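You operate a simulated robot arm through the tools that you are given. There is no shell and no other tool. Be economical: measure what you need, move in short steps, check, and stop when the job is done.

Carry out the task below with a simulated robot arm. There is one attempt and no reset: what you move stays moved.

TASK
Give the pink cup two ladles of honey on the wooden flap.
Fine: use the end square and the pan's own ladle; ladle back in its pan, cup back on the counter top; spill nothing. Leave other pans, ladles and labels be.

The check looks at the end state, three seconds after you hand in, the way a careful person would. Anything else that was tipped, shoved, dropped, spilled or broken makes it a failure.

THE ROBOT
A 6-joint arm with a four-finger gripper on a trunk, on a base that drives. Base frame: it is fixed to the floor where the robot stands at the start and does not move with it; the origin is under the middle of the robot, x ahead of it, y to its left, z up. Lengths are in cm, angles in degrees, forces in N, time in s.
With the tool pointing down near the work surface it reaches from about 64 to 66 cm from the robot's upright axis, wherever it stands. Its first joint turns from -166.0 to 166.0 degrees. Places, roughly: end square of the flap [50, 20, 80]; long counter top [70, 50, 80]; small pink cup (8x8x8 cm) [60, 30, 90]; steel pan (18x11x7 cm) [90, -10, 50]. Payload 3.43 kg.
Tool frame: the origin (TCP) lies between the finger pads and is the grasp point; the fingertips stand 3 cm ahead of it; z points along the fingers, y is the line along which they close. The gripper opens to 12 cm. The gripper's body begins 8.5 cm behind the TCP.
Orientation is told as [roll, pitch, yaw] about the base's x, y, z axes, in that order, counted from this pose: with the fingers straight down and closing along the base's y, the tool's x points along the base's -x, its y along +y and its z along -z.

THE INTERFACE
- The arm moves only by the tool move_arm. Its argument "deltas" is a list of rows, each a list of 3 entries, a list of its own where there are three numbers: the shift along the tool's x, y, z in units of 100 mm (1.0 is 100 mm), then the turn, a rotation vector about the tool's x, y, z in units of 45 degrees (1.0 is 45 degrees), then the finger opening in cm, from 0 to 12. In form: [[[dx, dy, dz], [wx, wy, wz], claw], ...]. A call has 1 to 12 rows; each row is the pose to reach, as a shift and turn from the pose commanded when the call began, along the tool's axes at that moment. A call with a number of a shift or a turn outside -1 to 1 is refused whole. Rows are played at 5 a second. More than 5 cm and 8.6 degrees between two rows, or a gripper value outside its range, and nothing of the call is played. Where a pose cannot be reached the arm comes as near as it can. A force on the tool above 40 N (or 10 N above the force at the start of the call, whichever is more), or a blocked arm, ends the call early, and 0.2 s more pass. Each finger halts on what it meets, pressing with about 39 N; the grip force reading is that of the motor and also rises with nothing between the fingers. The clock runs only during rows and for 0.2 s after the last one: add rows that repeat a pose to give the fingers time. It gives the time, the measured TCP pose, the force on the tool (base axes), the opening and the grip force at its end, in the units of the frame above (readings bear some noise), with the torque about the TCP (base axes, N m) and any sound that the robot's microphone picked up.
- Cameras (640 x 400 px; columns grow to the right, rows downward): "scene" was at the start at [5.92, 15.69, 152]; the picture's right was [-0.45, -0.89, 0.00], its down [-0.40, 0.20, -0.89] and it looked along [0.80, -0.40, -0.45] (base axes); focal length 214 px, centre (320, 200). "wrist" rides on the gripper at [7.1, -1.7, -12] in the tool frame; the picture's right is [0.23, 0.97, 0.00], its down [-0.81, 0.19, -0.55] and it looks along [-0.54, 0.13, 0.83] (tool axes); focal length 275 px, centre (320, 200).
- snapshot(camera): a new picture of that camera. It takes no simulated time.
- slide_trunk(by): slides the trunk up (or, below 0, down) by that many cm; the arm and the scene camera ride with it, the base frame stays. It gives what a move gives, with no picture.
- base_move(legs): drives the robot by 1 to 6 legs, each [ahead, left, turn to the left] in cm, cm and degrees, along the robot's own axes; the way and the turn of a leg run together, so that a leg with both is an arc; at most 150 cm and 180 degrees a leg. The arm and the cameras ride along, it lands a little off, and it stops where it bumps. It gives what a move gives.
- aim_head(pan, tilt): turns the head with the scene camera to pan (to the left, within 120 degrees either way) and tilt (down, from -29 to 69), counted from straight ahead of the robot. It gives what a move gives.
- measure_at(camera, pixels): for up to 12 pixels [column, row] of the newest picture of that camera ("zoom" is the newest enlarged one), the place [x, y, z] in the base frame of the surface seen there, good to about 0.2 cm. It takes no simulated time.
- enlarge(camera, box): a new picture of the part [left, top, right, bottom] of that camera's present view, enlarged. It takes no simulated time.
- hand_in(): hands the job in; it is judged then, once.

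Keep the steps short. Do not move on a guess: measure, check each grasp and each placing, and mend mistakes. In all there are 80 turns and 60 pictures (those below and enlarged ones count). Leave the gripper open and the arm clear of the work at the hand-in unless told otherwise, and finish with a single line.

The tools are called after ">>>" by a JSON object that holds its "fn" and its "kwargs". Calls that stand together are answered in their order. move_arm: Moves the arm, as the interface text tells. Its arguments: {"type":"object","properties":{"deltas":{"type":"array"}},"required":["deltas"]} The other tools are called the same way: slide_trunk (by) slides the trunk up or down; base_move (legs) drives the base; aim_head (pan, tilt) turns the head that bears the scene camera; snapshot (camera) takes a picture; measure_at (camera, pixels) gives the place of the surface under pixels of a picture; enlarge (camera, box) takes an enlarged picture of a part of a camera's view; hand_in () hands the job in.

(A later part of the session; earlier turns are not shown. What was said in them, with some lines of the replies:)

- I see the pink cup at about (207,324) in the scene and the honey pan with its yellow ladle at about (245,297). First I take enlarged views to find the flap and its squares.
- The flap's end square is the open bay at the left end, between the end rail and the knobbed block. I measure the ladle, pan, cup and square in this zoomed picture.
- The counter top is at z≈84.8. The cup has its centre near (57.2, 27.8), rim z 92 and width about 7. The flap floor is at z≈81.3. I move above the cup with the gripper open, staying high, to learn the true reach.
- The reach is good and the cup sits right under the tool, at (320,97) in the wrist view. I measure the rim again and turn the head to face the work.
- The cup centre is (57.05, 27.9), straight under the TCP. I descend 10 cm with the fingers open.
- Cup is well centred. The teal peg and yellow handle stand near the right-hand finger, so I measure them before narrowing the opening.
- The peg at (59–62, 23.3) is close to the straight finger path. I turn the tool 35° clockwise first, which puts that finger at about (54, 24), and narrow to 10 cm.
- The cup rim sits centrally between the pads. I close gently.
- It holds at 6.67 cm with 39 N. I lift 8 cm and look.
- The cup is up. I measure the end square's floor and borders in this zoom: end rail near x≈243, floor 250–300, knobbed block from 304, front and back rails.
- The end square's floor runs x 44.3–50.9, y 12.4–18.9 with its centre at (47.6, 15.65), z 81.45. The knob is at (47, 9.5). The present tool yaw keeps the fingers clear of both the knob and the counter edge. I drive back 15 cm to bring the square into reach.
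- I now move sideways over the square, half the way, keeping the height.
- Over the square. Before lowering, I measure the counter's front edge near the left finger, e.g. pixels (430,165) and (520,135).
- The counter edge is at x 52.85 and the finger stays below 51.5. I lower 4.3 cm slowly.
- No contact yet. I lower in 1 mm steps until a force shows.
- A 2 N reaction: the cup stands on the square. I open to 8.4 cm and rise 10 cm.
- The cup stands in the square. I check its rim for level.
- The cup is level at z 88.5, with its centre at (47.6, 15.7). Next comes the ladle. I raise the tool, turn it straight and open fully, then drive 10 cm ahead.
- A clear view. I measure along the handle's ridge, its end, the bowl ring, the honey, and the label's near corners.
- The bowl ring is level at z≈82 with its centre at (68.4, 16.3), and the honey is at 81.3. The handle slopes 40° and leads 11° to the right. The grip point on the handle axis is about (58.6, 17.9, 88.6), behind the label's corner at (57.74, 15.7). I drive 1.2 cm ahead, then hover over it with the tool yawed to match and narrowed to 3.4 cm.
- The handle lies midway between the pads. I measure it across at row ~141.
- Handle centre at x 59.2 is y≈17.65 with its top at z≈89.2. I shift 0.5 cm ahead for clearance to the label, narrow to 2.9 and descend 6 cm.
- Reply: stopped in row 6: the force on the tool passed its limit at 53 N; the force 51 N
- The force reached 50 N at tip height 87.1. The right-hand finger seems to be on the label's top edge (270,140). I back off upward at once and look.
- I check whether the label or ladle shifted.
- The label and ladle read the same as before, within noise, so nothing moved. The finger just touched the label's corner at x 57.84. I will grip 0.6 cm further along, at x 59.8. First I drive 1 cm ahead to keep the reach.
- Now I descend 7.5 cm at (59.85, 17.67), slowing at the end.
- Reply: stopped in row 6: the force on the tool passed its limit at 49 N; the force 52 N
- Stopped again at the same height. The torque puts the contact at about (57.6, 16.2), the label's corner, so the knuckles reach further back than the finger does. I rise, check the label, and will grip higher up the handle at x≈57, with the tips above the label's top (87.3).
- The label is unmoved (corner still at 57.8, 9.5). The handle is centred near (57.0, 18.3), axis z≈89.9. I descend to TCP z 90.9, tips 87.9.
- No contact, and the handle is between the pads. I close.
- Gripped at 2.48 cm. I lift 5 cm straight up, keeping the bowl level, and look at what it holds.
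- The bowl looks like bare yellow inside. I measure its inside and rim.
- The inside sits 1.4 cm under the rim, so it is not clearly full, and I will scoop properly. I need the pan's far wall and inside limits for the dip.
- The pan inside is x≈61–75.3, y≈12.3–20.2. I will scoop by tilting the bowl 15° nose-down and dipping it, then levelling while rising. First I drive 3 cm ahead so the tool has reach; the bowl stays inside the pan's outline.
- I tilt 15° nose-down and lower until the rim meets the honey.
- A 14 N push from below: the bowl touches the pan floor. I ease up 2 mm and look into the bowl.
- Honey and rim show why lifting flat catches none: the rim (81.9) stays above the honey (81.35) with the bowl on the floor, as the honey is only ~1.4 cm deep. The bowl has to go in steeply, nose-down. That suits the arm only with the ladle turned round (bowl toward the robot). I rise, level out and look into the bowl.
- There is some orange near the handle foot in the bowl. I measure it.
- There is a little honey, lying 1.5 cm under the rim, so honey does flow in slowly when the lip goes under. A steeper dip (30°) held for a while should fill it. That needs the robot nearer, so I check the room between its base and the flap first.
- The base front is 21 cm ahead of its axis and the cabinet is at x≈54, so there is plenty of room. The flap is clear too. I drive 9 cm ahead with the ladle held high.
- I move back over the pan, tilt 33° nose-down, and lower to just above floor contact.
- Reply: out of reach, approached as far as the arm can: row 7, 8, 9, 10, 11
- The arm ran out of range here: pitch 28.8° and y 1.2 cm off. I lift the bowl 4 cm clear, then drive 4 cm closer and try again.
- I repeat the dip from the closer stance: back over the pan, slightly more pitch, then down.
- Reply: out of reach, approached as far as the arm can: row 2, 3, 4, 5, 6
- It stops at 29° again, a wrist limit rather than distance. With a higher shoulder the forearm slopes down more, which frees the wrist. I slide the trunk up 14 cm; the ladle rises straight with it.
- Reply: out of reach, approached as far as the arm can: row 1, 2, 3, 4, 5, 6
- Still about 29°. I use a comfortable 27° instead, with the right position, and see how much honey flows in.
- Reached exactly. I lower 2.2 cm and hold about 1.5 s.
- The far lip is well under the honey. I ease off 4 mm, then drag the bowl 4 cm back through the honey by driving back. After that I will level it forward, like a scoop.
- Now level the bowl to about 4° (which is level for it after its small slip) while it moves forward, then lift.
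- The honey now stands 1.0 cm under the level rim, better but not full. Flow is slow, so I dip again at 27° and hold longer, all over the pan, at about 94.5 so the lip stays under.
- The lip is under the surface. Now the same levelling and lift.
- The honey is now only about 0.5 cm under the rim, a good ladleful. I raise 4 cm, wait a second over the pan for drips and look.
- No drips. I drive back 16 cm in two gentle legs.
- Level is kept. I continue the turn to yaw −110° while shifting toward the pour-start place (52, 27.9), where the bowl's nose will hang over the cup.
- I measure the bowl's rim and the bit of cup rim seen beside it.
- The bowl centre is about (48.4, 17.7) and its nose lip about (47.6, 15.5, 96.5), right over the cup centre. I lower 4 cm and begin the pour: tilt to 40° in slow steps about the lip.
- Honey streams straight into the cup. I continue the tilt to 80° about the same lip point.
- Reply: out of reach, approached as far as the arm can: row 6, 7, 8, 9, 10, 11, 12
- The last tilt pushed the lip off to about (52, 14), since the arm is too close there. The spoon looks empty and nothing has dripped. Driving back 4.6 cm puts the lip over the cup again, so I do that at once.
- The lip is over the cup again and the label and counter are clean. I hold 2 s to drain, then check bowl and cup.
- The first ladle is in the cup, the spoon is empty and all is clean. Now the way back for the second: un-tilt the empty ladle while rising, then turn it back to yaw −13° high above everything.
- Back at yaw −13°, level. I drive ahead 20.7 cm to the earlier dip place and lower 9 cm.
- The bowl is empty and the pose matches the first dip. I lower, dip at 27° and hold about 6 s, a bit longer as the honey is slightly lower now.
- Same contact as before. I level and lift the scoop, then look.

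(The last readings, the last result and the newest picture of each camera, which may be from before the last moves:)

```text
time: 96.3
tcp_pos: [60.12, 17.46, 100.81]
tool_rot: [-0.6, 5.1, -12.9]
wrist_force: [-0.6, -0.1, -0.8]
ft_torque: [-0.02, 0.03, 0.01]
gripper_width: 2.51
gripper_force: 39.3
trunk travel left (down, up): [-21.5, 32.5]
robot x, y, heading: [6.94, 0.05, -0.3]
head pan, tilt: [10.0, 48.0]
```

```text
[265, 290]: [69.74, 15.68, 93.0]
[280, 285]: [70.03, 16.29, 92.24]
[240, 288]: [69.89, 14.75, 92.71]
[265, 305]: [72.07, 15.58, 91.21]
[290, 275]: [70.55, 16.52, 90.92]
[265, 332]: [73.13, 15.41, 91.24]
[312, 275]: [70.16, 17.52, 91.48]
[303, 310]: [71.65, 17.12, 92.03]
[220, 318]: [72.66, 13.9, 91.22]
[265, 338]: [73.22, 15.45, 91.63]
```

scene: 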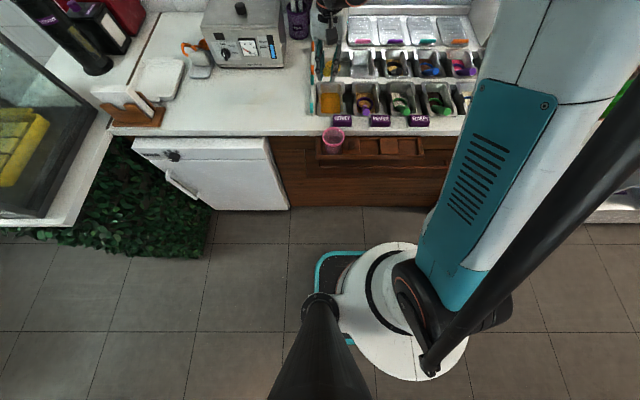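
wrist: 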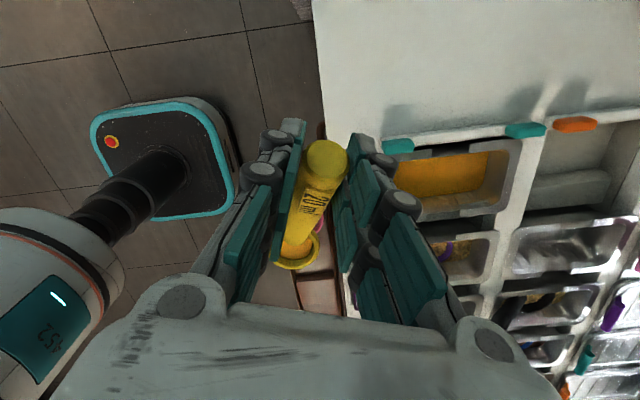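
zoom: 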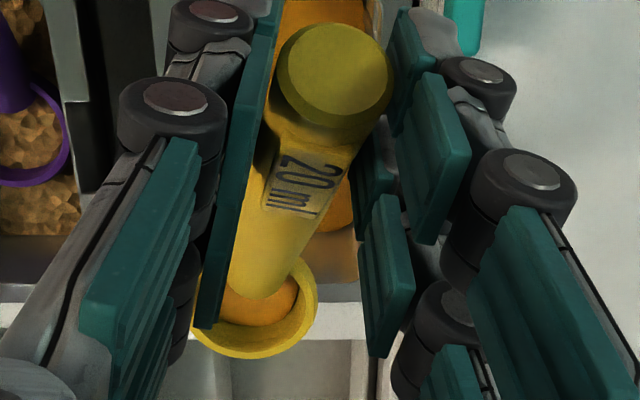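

About the same load as before: honey 0.4–0.6 cm under the rim. I raise with a 3° nose-up correction, wait a second for drips, drive back 16 cm as before and turn to yaw −110° over the cup.

>>> {"fn": "move_arm", "kwargs": {"deltas": [[[0.015, 0, -0.2], [0, -0.03, 0], 1.6], [[0.031, 0, -0.4], [0, -0.06, 0], 1.6], [[0.031, 0, -0.4], [0, -0.06, 0], 1.6], [[0.031, 0, -0.4], [0, -0.06, 0], 1.6], [[0.031, 0, -0.4], [0, -0.06, 0], 1.6], [[0.031, 0, -0.4], [0, -0.06, 0], 1.6], [[0.031, 0, -0.4], [0, -0.06, 0], 1.6]]}}

>>> {"fn": "base_move", "kwargs": {"legs": [[-8, 0, 0], [-8.2, 0, 0]]}}

>>> {"fn": "move_arm", "kwargs": {"deltas": [[[0, 0, 0], [-0.006, 0, 0.15], 1.6], [[0, 0, 0], [-0.012, 0, 0.3], 1.6], [[0, 0, 0], [-0.018, 0, 0.45], 1.6], [[0, 0, 0], [-0.024, 0, 0.6], 1.6], [[0, 0, 0], [-0.03, 0, 0.72], 1.6], [[0, 0, 0], [-0.03, 0, 0.72], 1.6]]}}

>>> {"fn": "move_arm", "kwargs": {"deltas": [[[0.015, 0.13, 0], [-0.006, 0, 0.145], 1.6], [[0.03, 0.25, 0], [-0.012, 0, 0.29], 1.6], [[0.045, 0.38, 0], [-0.018, 0, 0.435], 1.6], [[0.06, 0.5, 0], [-0.024, 0, 0.58], 1.6], [[0.075, 0.636, 0], [-0.03, 0, 0.72], 1.6], [[0.075, 0.636, 0], [-0.03, 0, 0.72], 1.6]]}}

>>> {"fn": "move_arm", "kwargs": {"deltas": [[[0.09, 0.105, 0], [-0.006, 0, 0.145], 1.6], [[0.18, 0.21, 0], [-0.012, 0, 0.29], 1.6], [[0.27, 0.315, 0], [-0.018, 0, 0.435], 1.6], [[0.36, 0.42, 0], [-0.024, 0, 0.58], 1.6], [[0.449, 0.526, 0], [-0.03, 0, 0.72], 1.6], [[0.449, 0.526, 0], [-0.03, 0, 0.72], 1.6]]}}

>>> {"fn": "base_move", "kwargs": {"legs": [[-3.5, 0, 0]]}}

```text
time: 97.9
tcp_pos: [60.18, 17.34, 104.88]
tool_rot: [-0.5, 2.4, -12.9]
wrist_force: [-0.5, -0.5, 0.4]
ft_torque: [0.01, 0.01, 0.03]
gripper_width: 2.56
gripper_force: 39.5
trunk travel left (down, up): [-21.5, 32.5]
robot x, y, heading: [7.32, -0.13, -0.1]
head pan, tilt: [10.0, 48.0]
```

```text
time: 99.6
tcp_pos: [43.83, 17.36, 104.86]
tool_rot: [-0.3, 2.3, -12.8]
wrist_force: [-0.8, 0.5, 0.2]
ft_torque: [0.02, -0.02, -0.01]
gripper_width: 2.51
gripper_force: 38.8
trunk travel left (down, up): [-21.5, 32.5]
robot x, y, heading: [-9.69, 0.03, -0.2]
head pan, tilt: [10.0, 48.0]
```

```text
time: 101.0
tcp_pos: [43.91, 17.44, 104.83]
tool_rot: [-0.3, 2.2, -45.3]
wrist_force: [0.5, -0.1, -1.2]
ft_torque: [0.03, 0.04, 0.01]
gripper_width: 2.5
gripper_force: 39.0
trunk travel left (down, up): [-21.5, 32.5]
robot x, y, heading: [-9.66, 0.07, -0.1]
head pan, tilt: [10.0, 48.0]
```

```text
time: 102.4
tcp_pos: [47.88, 22.42, 104.8]
tool_rot: [-0.2, 2.1, -77.7]
wrist_force: [-0.3, -0.7, -0.1]
ft_torque: [0.02, 0.01, -0.01]
gripper_width: 2.52
gripper_force: 39.0
trunk travel left (down, up): [-21.5, 32.5]
robot x, y, heading: [-9.41, -0.31, -0.1]
head pan, tilt: [10.0, 48.0]
```

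```text
time: 103.8
tcp_pos: [52.03, 28.05, 105.02]
tool_rot: [0.1, 1.9, -110.1]
wrist_force: [0.3, 0.1, -0.3]
ft_torque: [0.07, 0.03, 0.03]
gripper_width: 2.52
gripper_force: 39.4
trunk travel left (down, up): [-21.5, 32.5]
robot x, y, heading: [-9.18, 0.14, 0.2]
head pan, tilt: [10.0, 48.0]
```

```text
time: 104.7
tcp_pos: [48.46, 27.95, 105.06]
tool_rot: [0.1, 1.9, -110.0]
wrist_force: [-0.9, -0.3, -0.2]
ft_torque: [0.02, -0.03, 0.0]
gripper_width: 2.53
gripper_force: 38.9
trunk travel left (down, up): [-21.5, 32.5]
robot x, y, heading: [-12.86, 0.03, -0.2]
head pan, tilt: [10.0, 48.0]
```

I now extend the arm 3.6 cm back over the cup from this more distant stance and check the bowl.

>>> {"fn": "move_arm", "kwargs": {"deltas": [[[0.06, 0.17, 0], [0, 0, 0], 1.6], [[0.123, 0.338, 0], [0, 0, 0], 1.6], [[0.123, 0.338, 0], [0, 0, 0], 1.6]]}}

>>> {"fn": "enlarge", "kwargs": {"camera": "wrist", "box": [240, 180, 380, 290]}}

>>> {"fn": "measure_at", "kwargs": {"camera": "zoom", "pixels": [[170, 355], [220, 345], [270, 330], [300, 330], [330, 310], [345, 280], [240, 320], [300, 285], [350, 250], [380, 230]]}}

```text
time: 105.5
tcp_pos: [52.17, 27.98, 105.04]
tool_rot: [0.0, 1.9, -110.0]
wrist_force: [-0.4, -1.2, -0.8]
ft_torque: [0.02, -0.04, 0.01]
gripper_width: 2.53
gripper_force: 38.9
trunk travel left (down, up): [-21.5, 32.5]
robot x, y, heading: [-12.69, 0.27, 0.2]
head pan, tilt: [10.0, 48.0]
```

```text
3.64 times, centred on (310, 235) of wrist
```

zoom: 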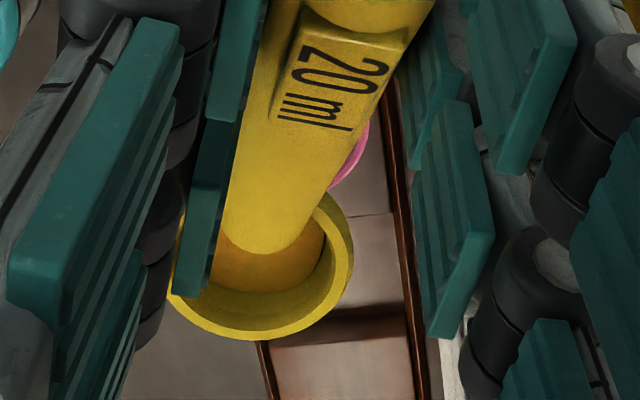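

```text
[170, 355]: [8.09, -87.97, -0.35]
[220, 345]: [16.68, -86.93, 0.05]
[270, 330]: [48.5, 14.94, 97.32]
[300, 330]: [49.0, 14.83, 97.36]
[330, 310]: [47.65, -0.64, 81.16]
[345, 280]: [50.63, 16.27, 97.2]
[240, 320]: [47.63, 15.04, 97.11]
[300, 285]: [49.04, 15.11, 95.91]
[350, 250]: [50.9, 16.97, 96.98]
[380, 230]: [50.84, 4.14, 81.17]
```

All reached. The lip is at about (48.3, 14.8, 97.3), so I trim 0.6 cm toward the cup centre, lower, and pour to 40° as before.

>>> {"fn": "move_arm", "kwargs": {"deltas": [[[0.038, -0.08, 0.23], [0, 0, 0], 1.6], [[0.03, -0.08, 0.46], [0, 0, 0], 1.6], [[-0.087, -0.08, 0.276], [0, 0.178, 0], 1.6], [[-0.087, -0.08, 0.276], [0, 0.178, 0], 1.6], [[-0.23, -0.08, 0.13], [0, 0.356, 0], 1.6], [[-0.23, -0.08, 0.13], [0, 0.356, 0], 1.6], [[-0.394, -0.08, 0.015], [0, 0.533, 0], 1.6], [[-0.394, -0.08, 0.015], [0, 0.533, 0], 1.6], [[-0.577, -0.08, -0.076], [0, 0.711, 0], 1.6], [[-0.577, -0.08, -0.076], [0, 0.711, 0], 1.6], [[-0.775, -0.08, -0.15], [0, 0.889, 0], 1.6], [[-0.775, -0.08, -0.15], [0, 0.889, 0], 1.6]]}}

>>> {"fn": "enlarge", "kwargs": {"camera": "scene", "box": [290, 130, 450, 235]}}

```text
time: 108.1
tcp_pos: [48.61, 20.86, 106.33]
tool_rot: [0.1, 42.0, -110.0]
wrist_force: [-0.5, -1.2, -0.1]
ft_torque: [0.05, -0.02, 0.02]
gripper_width: 2.54
gripper_force: 39.0
trunk travel left (down, up): [-21.5, 32.5]
robot x, y, heading: [-12.67, 0.04, 0.2]
head pan, tilt: [10.0, 48.0]
```

```text
3.81 times, centred on (370, 182) of scene
```

zoom: 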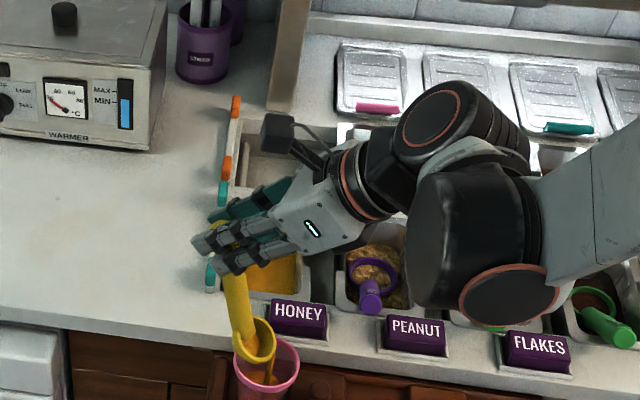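

Again it streams into the cup. I continue to 64°, dwell there, and check before tilting further.

>>> {"fn": "move_arm", "kwargs": {"deltas": [[[0, 0, 0], [0, 0, 0], 1.6], [[-0.117, 0, -0.184], [0, 0.178, 0], 1.6], [[-0.117, 0, -0.184], [0, 0.178, 0], 1.6], [[-0.258, 0, -0.35], [0, 0.356, 0], 1.6], [[-0.258, 0, -0.35], [0, 0.356, 0], 1.6], [[-0.421, 0, -0.495], [0, 0.533, 0], 1.6], [[-0.421, 0, -0.495], [0, 0.533, 0], 1.6], [[-0.421, 0, -0.495], [0, 0.533, 0], 1.6], [[-0.421, 0, -0.495], [0, 0.533, 0], 1.6], [[-0.421, 0, -0.495], [0, 0.533, 0], 1.6], [[-0.421, 0, -0.495], [0, 0.533, 0], 1.6], [[-0.421, 0, -0.495], [0, 0.533, 0], 1.6]]}}

>>> {"fn": "enlarge", "kwargs": {"camera": "scene", "box": [310, 165, 410, 235]}}

```text
time: 110.7
tcp_pos: [46.48, 14.88, 107.03]
tool_rot: [0.0, 65.9, -110.0]
wrist_force: [0.0, -0.8, -0.4]
ft_torque: [-0.02, 0.02, -0.03]
gripper_width: 2.56
gripper_force: 38.9
trunk travel left (down, up): [-21.5, 32.5]
robot x, y, heading: [-12.53, 0.29, -0.1]
head pan, tilt: [10.0, 48.0]
```

```text
5.71 times, centred on (360, 200) of scene
```

zoom: 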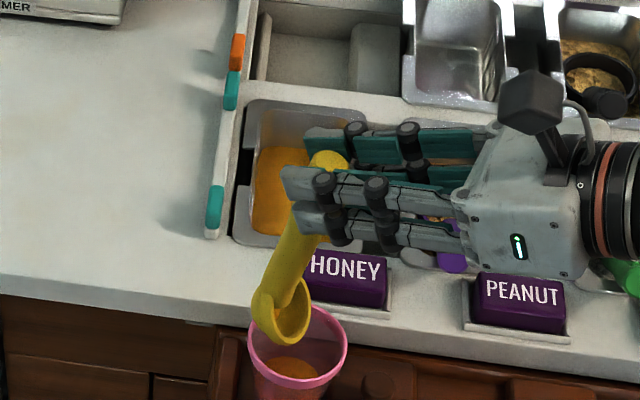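

The stream has ended and the bowl looks empty. I tilt to 80°, a bit higher, still over the cup, and dwell.

>>> {"fn": "move_arm", "kwargs": {"deltas": [[[0.021, 0, -0.246], [0, 0.178, 0], 1.6], [[0.021, 0, -0.246], [0, 0.178, 0], 1.6], [[0.019, 0, -0.475], [0, 0.356, 0], 1.6], [[0.019, 0, -0.475], [0, 0.356, 0], 1.6], [[0.019, 0, -0.475], [0, 0.356, 0], 1.6], [[0.019, 0, -0.475], [0, 0.356, 0], 1.6], [[0.019, 0, -0.475], [0, 0.356, 0], 1.6], [[0.019, 0, -0.475], [0, 0.356, 0], 1.6], [[0.019, 0, -0.475], [0, 0.356, 0], 1.6], [[0.019, 0, -0.475], [0, 0.356, 0], 1.6]]}}

>>> {"fn": "enlarge", "kwargs": {"camera": "scene", "box": [310, 165, 410, 235]}}

```text
time: 112.9
tcp_pos: [46.23, 10.58, 110.32]
tool_rot: [0.1, 81.9, -110.0]
wrist_force: [-0.7, -0.2, -0.3]
ft_torque: [-0.02, 0.03, -0.02]
gripper_width: 2.54
gripper_force: 38.9
out of reach, approached as far as the arm can: row 3, 4, 5, 6, 7, 8, 9, 10
trunk travel left (down, up): [-21.5, 32.5]
robot x, y, heading: [-12.88, 0.2, 0.1]
head pan, tilt: [10.0, 48.0]
```

```text
5.71 times, centred on (360, 200) of scene
```

zoom: 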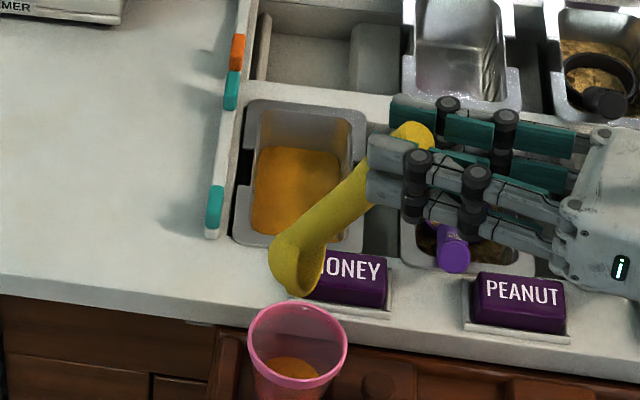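

Both ladles are poured, the spoon is empty, the label and counter are clean. I now return the ladle: un-tilt, turn back, drive ahead over the honey pan and lower the bowl into it.

>>> {"fn": "base_move", "kwargs": {"legs": [[-1, 0, 0]]}}

>>> {"fn": "move_arm", "kwargs": {"deltas": [[[0.06, 0, -0.006], [0, -0.178, 0], 1.6], [[0.12, 0, -0.012], [0, -0.356, 0], 1.6], [[0.18, 0, -0.018], [0, -0.533, 0], 1.6], [[0.24, 0, -0.024], [0, -0.711, 0], 1.6], [[0.3, 0, -0.03], [0, -0.889, 0], 1.6], [[0.3, 0, -0.03], [0, -0.889, 0], 1.6]]}}

>>> {"fn": "move_arm", "kwargs": {"deltas": [[[0, 0, 0], [0, -0.178, 0], 1.6], [[0, 0, 0], [0, -0.356, 0], 1.6], [[0, 0, 0], [0, -0.533, 0], 1.6], [[0, 0, 0], [0, -0.711, 0], 1.6], [[0, 0, 0], [0, -0.82, 0], 1.6], [[0, 0, 0], [0, -0.82, 0], 1.6]]}}

>>> {"fn": "move_arm", "kwargs": {"deltas": [[[0.04, -0.06, 0], [0.011, 0, -0.145], 1.6], [[0.08, -0.12, 0], [0.023, 0, -0.29], 1.6], [[0.13, -0.18, 0], [0.034, 0, -0.435], 1.6], [[0.17, -0.24, 0], [0.045, 0, -0.58], 1.6], [[0.214, -0.29, 0], [0.055, 0, -0.72], 1.6], [[0.214, -0.29, 0], [0.055, 0, -0.72], 1.6]]}}

>>> {"fn": "move_arm", "kwargs": {"deltas": [[[0.06, -0.03, 0], [0.011, 0, -0.145], 1.6], [[0.13, -0.05, 0], [0.023, 0, -0.29], 1.6], [[0.2, -0.08, 0], [0.034, 0, -0.435], 1.6], [[0.27, -0.1, 0], [0.045, 0, -0.58], 1.6], [[0.335, -0.133, 0], [0.055, 0, -0.72], 1.6], [[0.335, -0.133, 0], [0.055, 0, -0.72], 1.6]]}}

>>> {"fn": "move_arm", "kwargs": {"deltas": [[[0.05, -0.01, 0], [0.011, 0, -0.145], 1.6], [[0.1, -0.03, 0], [0.023, 0, -0.29], 1.6], [[0.15, -0.04, 0], [0.034, 0, -0.435], 1.6], [[0.2, -0.05, 0], [0.045, 0, -0.58], 1.6], [[0.26, -0.066, 0], [0.057, 0, -0.745], 1.6], [[0.26, -0.066, 0], [0.057, 0, -0.745], 1.6]]}}

>>> {"fn": "base_move", "kwargs": {"legs": [[18.6, 0, 0]]}}

>>> {"fn": "move_arm", "kwargs": {"deltas": [[[-0.027, 0, 0.3], [0, 0, 0], 1.6], [[-0.053, 0, 0.6], [0, 0, 0], 1.6], [[-0.08, 0, 0.9], [0, 0, 0], 1.6], [[-0.08, 0, 0.9], [0, 0, 0], 1.6]]}}

>>> {"fn": "enlarge", "kwargs": {"camera": "wrist", "box": [180, 80, 420, 280]}}

```text
time: 113.7
tcp_pos: [45.16, 10.5, 110.27]
tool_rot: [0.2, 81.9, -109.7]
wrist_force: [-0.5, 0.2, 0.1]
ft_torque: [-0.04, 0.02, -0.02]
gripper_width: 2.52
gripper_force: 38.9
trunk travel left (down, up): [-21.5, 32.5]
robot x, y, heading: [-13.92, 0.49, -0.0]
head pan, tilt: [10.0, 48.0]
```

```text
time: 115.0
tcp_pos: [45.16, 10.66, 113.34]
tool_rot: [0.0, 41.9, -110.0]
wrist_force: [-0.6, 0.0, 0.3]
ft_torque: [-0.05, -0.03, 0.0]
gripper_width: 2.55
gripper_force: 39.2
trunk travel left (down, up): [-21.5, 32.5]
robot x, y, heading: [-14.15, -0.1, -0.1]
head pan, tilt: [10.0, 48.0]
```

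```text
time: 116.5
tcp_pos: [45.33, 10.64, 113.34]
tool_rot: [-0.1, 4.8, -110.0]
wrist_force: [-0.4, 0.0, -0.1]
ft_torque: [0.03, 0.01, 0.01]
gripper_width: 2.52
gripper_force: 38.6
trunk travel left (down, up): [-21.5, 32.5]
robot x, y, heading: [-14.1, -0.13, -0.1]
head pan, tilt: [10.0, 48.0]
```

```text
time: 117.8
tcp_pos: [43.2, 13.61, 113.51]
tool_rot: [0.3, 4.9, -77.3]
wrist_force: [0.0, 0.1, -0.9]
ft_torque: [0.03, 0.01, 0.0]
gripper_width: 2.52
gripper_force: 39.1
trunk travel left (down, up): [-21.5, 32.5]
robot x, y, heading: [-13.86, 0.05, -0.2]
head pan, tilt: [10.0, 48.0]
```

```text
time: 119.2
tcp_pos: [41.12, 16.74, 113.84]
tool_rot: [0.5, 4.6, -44.8]
wrist_force: [0.5, -0.4, -0.5]
ft_torque: [0.03, 0.02, 0.01]
gripper_width: 2.51
gripper_force: 38.8
trunk travel left (down, up): [-21.5, 32.5]
robot x, y, heading: [-13.54, 0.0, 0.1]
head pan, tilt: [10.0, 48.0]
```

```text
time: 120.7
tcp_pos: [38.87, 18.07, 113.99]
tool_rot: [0.7, 4.4, -11.1]
wrist_force: [-0.1, 0.1, -0.7]
ft_torque: [0.01, 0.05, -0.02]
gripper_width: 2.52
gripper_force: 38.7
trunk travel left (down, up): [-21.5, 32.5]
robot x, y, heading: [-13.75, -0.24, 0.1]
head pan, tilt: [10.0, 48.0]
```

```text
time: 122.2
tcp_pos: [57.44, 17.96, 114.03]
tool_rot: [0.6, 4.4, -11.4]
wrist_force: [0.2, -0.2, -0.6]
ft_torque: [0.06, 0.06, -0.03]
gripper_width: 2.5
gripper_force: 39.0
trunk travel left (down, up): [-21.5, 32.5]
robot x, y, heading: [4.77, -0.15, 0.1]
head pan, tilt: [10.0, 48.0]
```

```text
time: 123.2
tcp_pos: [57.53, 18.03, 104.93]
tool_rot: [0.7, 4.2, -11.5]
wrist_force: [0.8, 0.5, 0.1]
ft_torque: [-0.02, 0.04, 0.01]
gripper_width: 2.53
gripper_force: 39.4
trunk travel left (down, up): [-21.5, 32.5]
robot x, y, heading: [4.64, -0.3, -0.3]
head pan, tilt: [10.0, 48.0]
```

```text
2.00 times, centred on (300, 180) of wrist
```

zoom: 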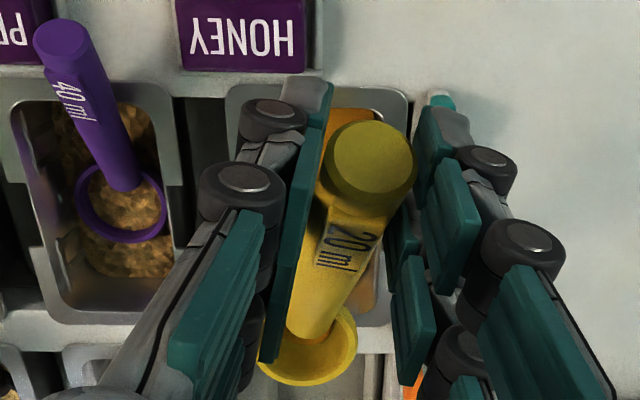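

Ladle is empty and aligned as originally. I lower it to its old resting height (TCP 90.9), open to 3.6 cm and rise 10 cm.

>>> {"fn": "move_arm", "kwargs": {"deltas": [[[-0.022, 0.01, 0.3], [0, 0, 0], 1.6], [[-0.044, 0.02, 0.6], [0, 0, 0], 1.6], [[-0.07, 0.02, 0.947], [0, 0, 0], 1.6], [[-0.07, 0.02, 0.947], [0, 0, 0], 1.6]]}}

>>> {"fn": "move_arm", "kwargs": {"deltas": [[[-0.015, 0, 0.2], [0, 0, 0], 1.6], [[-0.025, 0, 0.33], [0, 0, 0], 1.6], [[-0.03, 0, 0.41], [0, 0, 0], 1.6], [[-0.033, 0, 0.45], [0, 0, 0], 1.6], [[-0.033, 0, 0.45], [0, 0, 0], 1.6]]}}

>>> {"fn": "move_arm", "kwargs": {"deltas": [[[0, 0, 0], [0, 0, 0], 2.7], [[0, 0, 0], [0, 0, 0], 3.1], [[0, 0, 0], [0, 0, 0], 3.6], [[0, 0, 0], [0, 0, 0], 3.6], [[0.015, 0, -0.2], [0, 0, 0], 3.6], [[0.044, 0, -0.6], [0, 0, 0], 3.6], [[0.073, 0, -0.99], [0, 0, 0], 3.6], [[0.073, 0, -0.99], [0, 0, 0], 3.6]]}}

>>> {"fn": "enlarge", "kwargs": {"camera": "wrist", "box": [160, 60, 440, 260]}}

```text
time: 124.2
tcp_pos: [57.53, 18.35, 95.43]
tool_rot: [0.7, 4.3, -11.4]
wrist_force: [1.3, 0.0, -0.8]
ft_torque: [0.01, 0.03, 0.01]
gripper_width: 2.53
gripper_force: 38.7
trunk travel left (down, up): [-21.5, 32.5]
robot x, y, heading: [4.67, -0.02, -0.3]
head pan, tilt: [10.0, 48.0]
```

```text
time: 125.4
tcp_pos: [57.62, 18.22, 91.02]
tool_rot: [0.6, 4.3, -11.4]
wrist_force: [0.5, 0.0, 0.2]
ft_torque: [0.03, 0.02, -0.01]
gripper_width: 2.52
gripper_force: 39.1
trunk travel left (down, up): [-21.5, 32.5]
robot x, y, heading: [4.19, 0.26, -0.3]
head pan, tilt: [10.0, 48.0]
```

```text
time: 127.2
tcp_pos: [57.47, 18.22, 100.81]
tool_rot: [0.5, 4.3, -11.5]
wrist_force: [0.7, 0.3, 0.9]
ft_torque: [0.0, -0.04, 0.04]
gripper_width: 3.63
gripper_force: 0.1
trunk travel left (down, up): [-21.5, 32.5]
robot x, y, heading: [4.31, 0.1, 0.1]
head pan, tilt: [10.0, 48.0]
```

```text
2.00 times, centred on (300, 160) of wrist
```

zoom: 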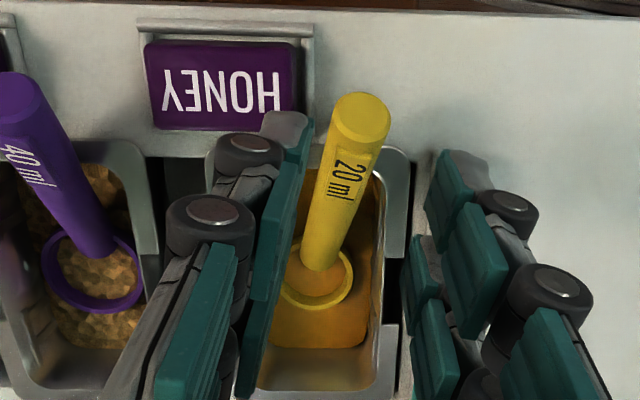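

The ladle is back in its pan as it lay before. Now the cup: I drive back 9.9 cm and set the open gripper level at yaw −35° above the cup centre (47.6, 15.7).

>>> {"fn": "base_move", "kwargs": {"legs": [[-9.9, 0, 0]]}}

>>> {"fn": "move_arm", "kwargs": {"deltas": [[[-0.018, -0.08, 0], [0, -0.03, 0.17], 6], [[-0.036, -0.17, 0], [0, -0.06, 0.35], 8], [[-0.054, -0.25, 0], [-0.008, -0.095, 0.522], 10], [[-0.054, -0.25, 0], [-0.008, -0.095, 0.522], 10], [[-0.054, -0.25, 0], [-0.008, -0.095, 0.522], 10]]}}

>>> {"fn": "snapshot", "kwargs": {"camera": "wrist"}}

>>> {"fn": "measure_at", "kwargs": {"camera": "wrist", "pixels": [[279, 120], [361, 120], [320, 78], [318, 160], [320, 120], [320, 105], [320, 135], [291, 91], [349, 149]]}}

```text
time: 128.3
tcp_pos: [47.73, 18.33, 100.91]
tool_rot: [0.6, 4.3, -11.3]
wrist_force: [-0.3, 0.5, 0.3]
ft_torque: [0.01, 0.0, -0.02]
gripper_width: 3.6
gripper_force: 0.0
trunk travel left (down, up): [-21.5, 32.5]
robot x, y, heading: [-5.35, -0.2, -0.0]
head pan, tilt: [10.0, 48.0]
```

```text
time: 129.5
tcp_pos: [47.7, 15.69, 100.84]
tool_rot: [0.1, 0.1, -34.9]
wrist_force: [1.1, -0.3, 0.4]
ft_torque: [0.0, 0.02, 0.03]
gripper_width: 9.99
gripper_force: 0.0
trunk travel left (down, up): [-21.5, 32.5]
robot x, y, heading: [-5.36, 0.18, -0.3]
head pan, tilt: [10.0, 48.0]
```

```text
7 pictures are left
```

wrist: 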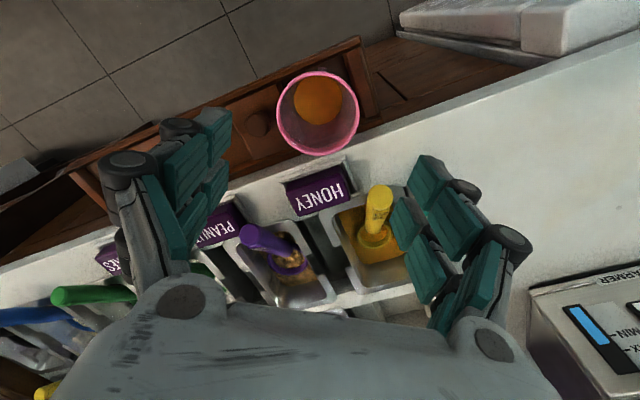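

```text
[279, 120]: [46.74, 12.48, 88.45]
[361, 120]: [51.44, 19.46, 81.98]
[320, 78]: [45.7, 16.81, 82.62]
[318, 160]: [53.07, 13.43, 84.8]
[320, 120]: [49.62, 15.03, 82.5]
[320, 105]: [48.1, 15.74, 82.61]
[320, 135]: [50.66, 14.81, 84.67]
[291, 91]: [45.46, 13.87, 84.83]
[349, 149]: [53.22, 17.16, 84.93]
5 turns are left
```

The cup is centred, honey visible inside at z 82.6. Five turns remain, so I chain: narrow to 8.8, lower with the trunk 14.1 cm, grip, lift with the trunk, drive ahead, shift over the old counter spot, and look.

>>> {"fn": "move_arm", "kwargs": {"deltas": [[[0.005, 0, 0], [0, 0, 0], 8.8], [[0.005, 0, 0], [0, 0, 0], 8.8]]}}

>>> {"fn": "slide_trunk", "kwargs": {"by": -14.1}}

>>> {"fn": "move_arm", "kwargs": {"deltas": [[[0, 0, 0], [0, 0, 0], 7.8], [[0, 0, 0], [0, 0, 0], 7.2], [[0, 0, 0], [0, 0, 0], 6.8], [[0, 0, 0], [0, 0, 0], 6.5], [[0, 0, 0], [0, 0, 0], 6.5], [[0, 0, 0], [0, 0, 0], 6.5]]}}

>>> {"fn": "slide_trunk", "kwargs": {"by": 14.1}}

>>> {"fn": "base_move", "kwargs": {"legs": [[9.3, 0, 0]]}}

>>> {"fn": "move_arm", "kwargs": {"deltas": [[[0.1, 0.14, 0], [0, 0, 0], 6.5], [[0.25, 0.36, 0], [0, 0, 0], 6.5], [[0.42, 0.6, 0], [0, 0, 0], 6.5], [[0.58, 0.83, 0], [0, 0, 0], 6.5], [[0.7, 0.999, 0], [0, 0, 0], 6.5], [[0.7, 0.999, 0], [0, 0, 0], 6.5]]}}

>>> {"fn": "enlarge", "kwargs": {"camera": "scene", "box": [200, 110, 440, 260]}}

>>> {"fn": "snapshot", "kwargs": {"camera": "wrist"}}

```text
time: 130.1
tcp_pos: [47.68, 15.78, 100.76]
tool_rot: [0.0, 0.0, -34.9]
wrist_force: [-0.2, -0.5, 0.1]
ft_torque: [-0.06, 0.0, -0.02]
gripper_width: 8.81
gripper_force: 0.1
trunk travel left (down, up): [-21.5, 32.5]
robot x, y, heading: [-5.07, 0.11, -0.0]
head pan, tilt: [10.0, 48.0]
```

```text
time: 131.8
tcp_pos: [47.61, 15.87, 86.68]
tool_rot: [0.0, 0.1, -34.8]
wrist_force: [-5.6, 3.9, 0.5]
ft_torque: [0.09, 0.12, -0.42]
gripper_width: 8.78
gripper_force: 0.1
trunk travel left (down, up): [-7.4, 46.6]
robot x, y, heading: [-5.37, 0.1, -0.1]
head pan, tilt: [10.0, 48.0]
```

```text
time: 133.2
tcp_pos: [47.67, 15.68, 86.64]
tool_rot: [0.1, 0.2, -34.8]
wrist_force: [2.6, 0.8, 6.3]
ft_torque: [0.09, -0.2, -0.06]
gripper_width: 6.72
gripper_force: 39.2
trunk travel left (down, up): [-7.4, 46.6]
robot x, y, heading: [-5.22, 0.13, 0.0]
head pan, tilt: [10.0, 48.0]
```

```text
time: 134.9
tcp_pos: [47.55, 15.75, 100.55]
tool_rot: [0.1, 0.1, -34.9]
wrist_force: [0.1, 0.6, -1.4]
ft_torque: [-0.03, 0.04, -0.03]
gripper_width: 6.66
gripper_force: 39.3
trunk travel left (down, up): [-21.5, 32.5]
robot x, y, heading: [-5.11, -0.32, 0.2]
head pan, tilt: [10.0, 48.0]
```

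```text
time: 136.0
tcp_pos: [57.1, 15.7, 100.56]
tool_rot: [0.0, 0.1, -35.0]
wrist_force: [-0.7, -0.2, -1.1]
ft_torque: [-0.02, 0.05, 0.02]
gripper_width: 6.65
gripper_force: 39.0
trunk travel left (down, up): [-21.5, 32.5]
robot x, y, heading: [3.79, 0.11, -0.1]
head pan, tilt: [10.0, 48.0]
```

```text
time: 137.4
tcp_pos: [56.84, 27.93, 100.82]
tool_rot: [0.0, 0.1, -35.0]
wrist_force: [-0.5, 1.3, -0.6]
ft_torque: [-0.01, 0.03, -0.01]
gripper_width: 6.69
gripper_force: 39.0
trunk travel left (down, up): [-21.5, 32.5]
robot x, y, heading: [3.88, 0.03, 0.0]
head pan, tilt: [10.0, 48.0]
```

```text
2.67 times, centred on (320, 185) of scene
```

zoom: 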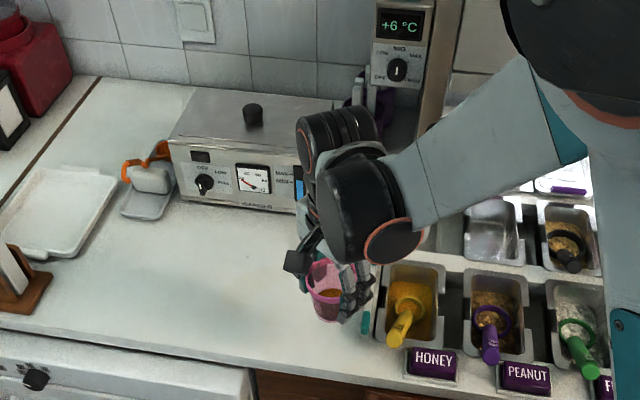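

```text
5 pictures are left
4 turns are left
```

wrist: 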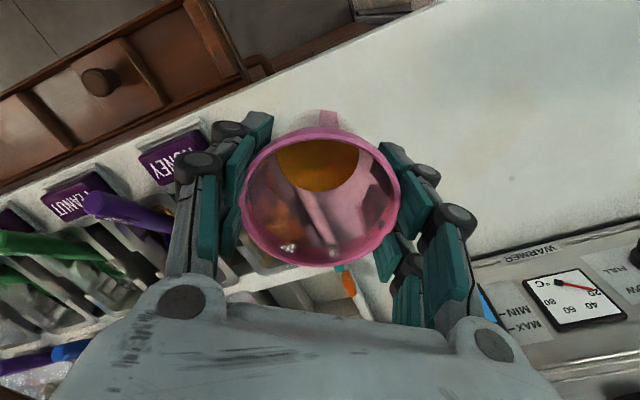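

Cup held upright with the honey in it, above its old counter spot. I lower with the trunk to 90.2, touch down in 1 mm steps, release, and rise.

>>> {"fn": "slide_trunk", "kwargs": {"by": -10.6}}

>>> {"fn": "move_arm", "kwargs": {"deltas": [[[0, 0, 0.01], [0, 0, 0], 6.5], [[0, 0, 0.02], [0, 0, 0], 6.5], [[0, 0, 0.025], [0, 0, 0], 6.5], [[0, 0, 0.025], [0, 0, 0], 6.5]]}}

>>> {"fn": "move_arm", "kwargs": {"deltas": [[[0, 0, 0], [0, 0, 0], 7.2], [[0, 0, 0], [0, 0, 0], 8.0], [[0, 0, 0], [0, 0, 0], 8.8], [[0, 0, 0], [0, 0, 0], 8.8], [[0, 0, -0.2], [0, 0, 0], 8.8], [[0, 0, -0.5], [0, 0, 0], 8.8], [[0, 0, -0.9], [0, 0, 0], 8.8], [[0, 0, -0.9], [0, 0, 0], 8.8]]}}

>>> {"fn": "snapshot", "kwargs": {"camera": "wrist"}}

>>> {"fn": "measure_at", "kwargs": {"camera": "wrist", "pixels": [[276, 130], [364, 130], [320, 90], [318, 172], [320, 115], [285, 100], [352, 160]]}}

```text
time: 138.8
tcp_pos: [56.95, 27.87, 90.18]
tool_rot: [0.0, 0.2, -34.9]
wrist_force: [1.8, 1.3, 6.3]
ft_torque: [0.11, -0.15, -0.01]
gripper_width: 6.65
gripper_force: 38.9
trunk travel left (down, up): [-10.9, 43.1]
robot x, y, heading: [4.54, -0.04, 0.0]
head pan, tilt: [10.0, 48.0]
```

```text
time: 139.8
tcp_pos: [56.76, 27.87, 89.94]
tool_rot: [0.1, 0.0, -34.9]
wrist_force: [0.7, -0.1, 25.1]
ft_torque: [0.22, -0.2, 0.0]
gripper_width: 6.68
gripper_force: 39.0
trunk travel left (down, up): [-10.9, 43.1]
robot x, y, heading: [4.17, 0.4, 0.2]
head pan, tilt: [10.0, 48.0]
```

```text
time: 141.6
tcp_pos: [56.9, 27.86, 98.88]
tool_rot: [0.1, 0.0, -34.9]
wrist_force: [-0.3, -0.9, 0.6]
ft_torque: [0.03, -0.04, 0.0]
gripper_width: 8.79
gripper_force: 0.1
trunk travel left (down, up): [-10.9, 43.1]
robot x, y, heading: [3.88, 0.2, 0.0]
head pan, tilt: [10.0, 48.0]
```

```text
4 pictures are left
```

wrist: 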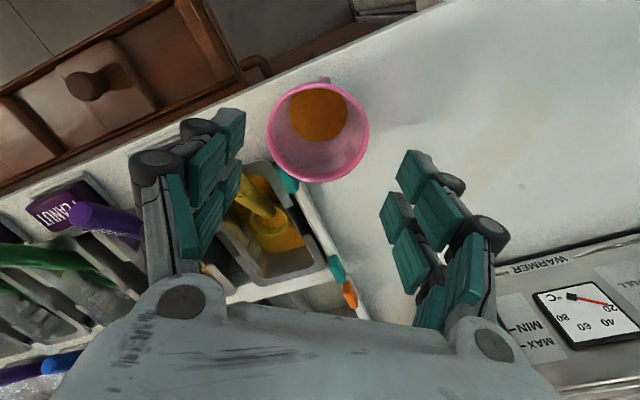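

```text
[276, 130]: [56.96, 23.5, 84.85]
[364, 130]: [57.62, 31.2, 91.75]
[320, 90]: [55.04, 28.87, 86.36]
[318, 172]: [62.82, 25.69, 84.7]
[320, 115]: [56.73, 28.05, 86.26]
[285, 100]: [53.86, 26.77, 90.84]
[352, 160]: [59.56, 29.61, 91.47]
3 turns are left
```

The cup stands on the counter with the honey in it. I rise, drive back clear and open, and take a last look.

>>> {"fn": "slide_trunk", "kwargs": {"by": 10}}

>>> {"fn": "base_move", "kwargs": {"legs": [[-25, 0, 0]]}}

>>> {"fn": "move_arm", "kwargs": {"deltas": [[[0, 0, 0], [0, 0, 0], 12], [[0, 0, 0], [0, 0, 0], 12]]}}

>>> {"fn": "enlarge", "kwargs": {"camera": "scene", "box": [220, 80, 460, 230]}}

>>> {"fn": "snapshot", "kwargs": {"camera": "scene"}}

```text
time: 142.9
tcp_pos: [56.87, 27.86, 108.88]
tool_rot: [0.1, 0.0, -34.9]
wrist_force: [0.1, 0.1, 0.2]
ft_torque: [-0.03, -0.03, 0.02]
gripper_width: 8.81
gripper_force: 0.0
trunk travel left (down, up): [-20.9, 33.1]
robot x, y, heading: [3.84, 0.21, -0.2]
head pan, tilt: [10.0, 48.0]
```

```text
time: 144.7
tcp_pos: [31.97, 28.04, 108.96]
tool_rot: [0.0, 0.0, -34.8]
wrist_force: [0.1, 0.7, 0.3]
ft_torque: [0.02, -0.01, 0.01]
gripper_width: 8.82
gripper_force: 0.0
trunk travel left (down, up): [-20.9, 33.1]
robot x, y, heading: [-21.14, -0.15, 0.1]
head pan, tilt: [10.0, 48.0]
```

```text
time: 145.3
tcp_pos: [31.97, 28.05, 108.85]
tool_rot: [0.2, 0.1, -34.8]
wrist_force: [-0.4, -0.2, -0.4]
ft_torque: [-0.03, -0.02, 0.0]
gripper_width: 11.98
gripper_force: 0.1
trunk travel left (down, up): [-20.9, 33.1]
robot x, y, heading: [-20.74, -0.0, 0.3]
head pan, tilt: [10.0, 48.0]
```

```text
2.67 times, centred on (340, 155) of scene
```

zoom: 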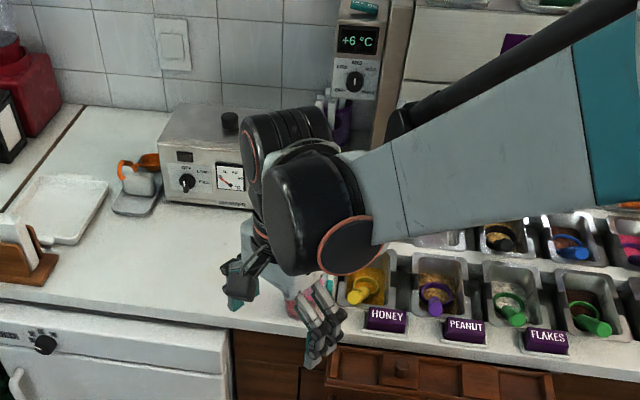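

```text
2 pictures are left
2 turns are left
```

scene: 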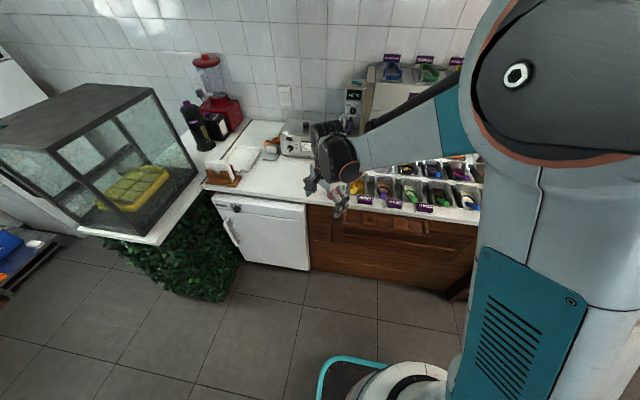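

Everything is in place: the ladle is in the honey pan, the cup is on the counter, the flap is empty and clean, the labels look unmoved, and the gripper is open and clear. I hand in.

>>> {"fn": "hand_in", "kwargs": {}}

```text
The job is handed in.
```

The pink cup got two ladles of honey on the end square (each filled to about 0.5 cm below the ladle's rim) and is back on the counter top; the ladle is back in its pan, and I saw no spills, though my gripper bumped the HONEY label twice without shifting it.
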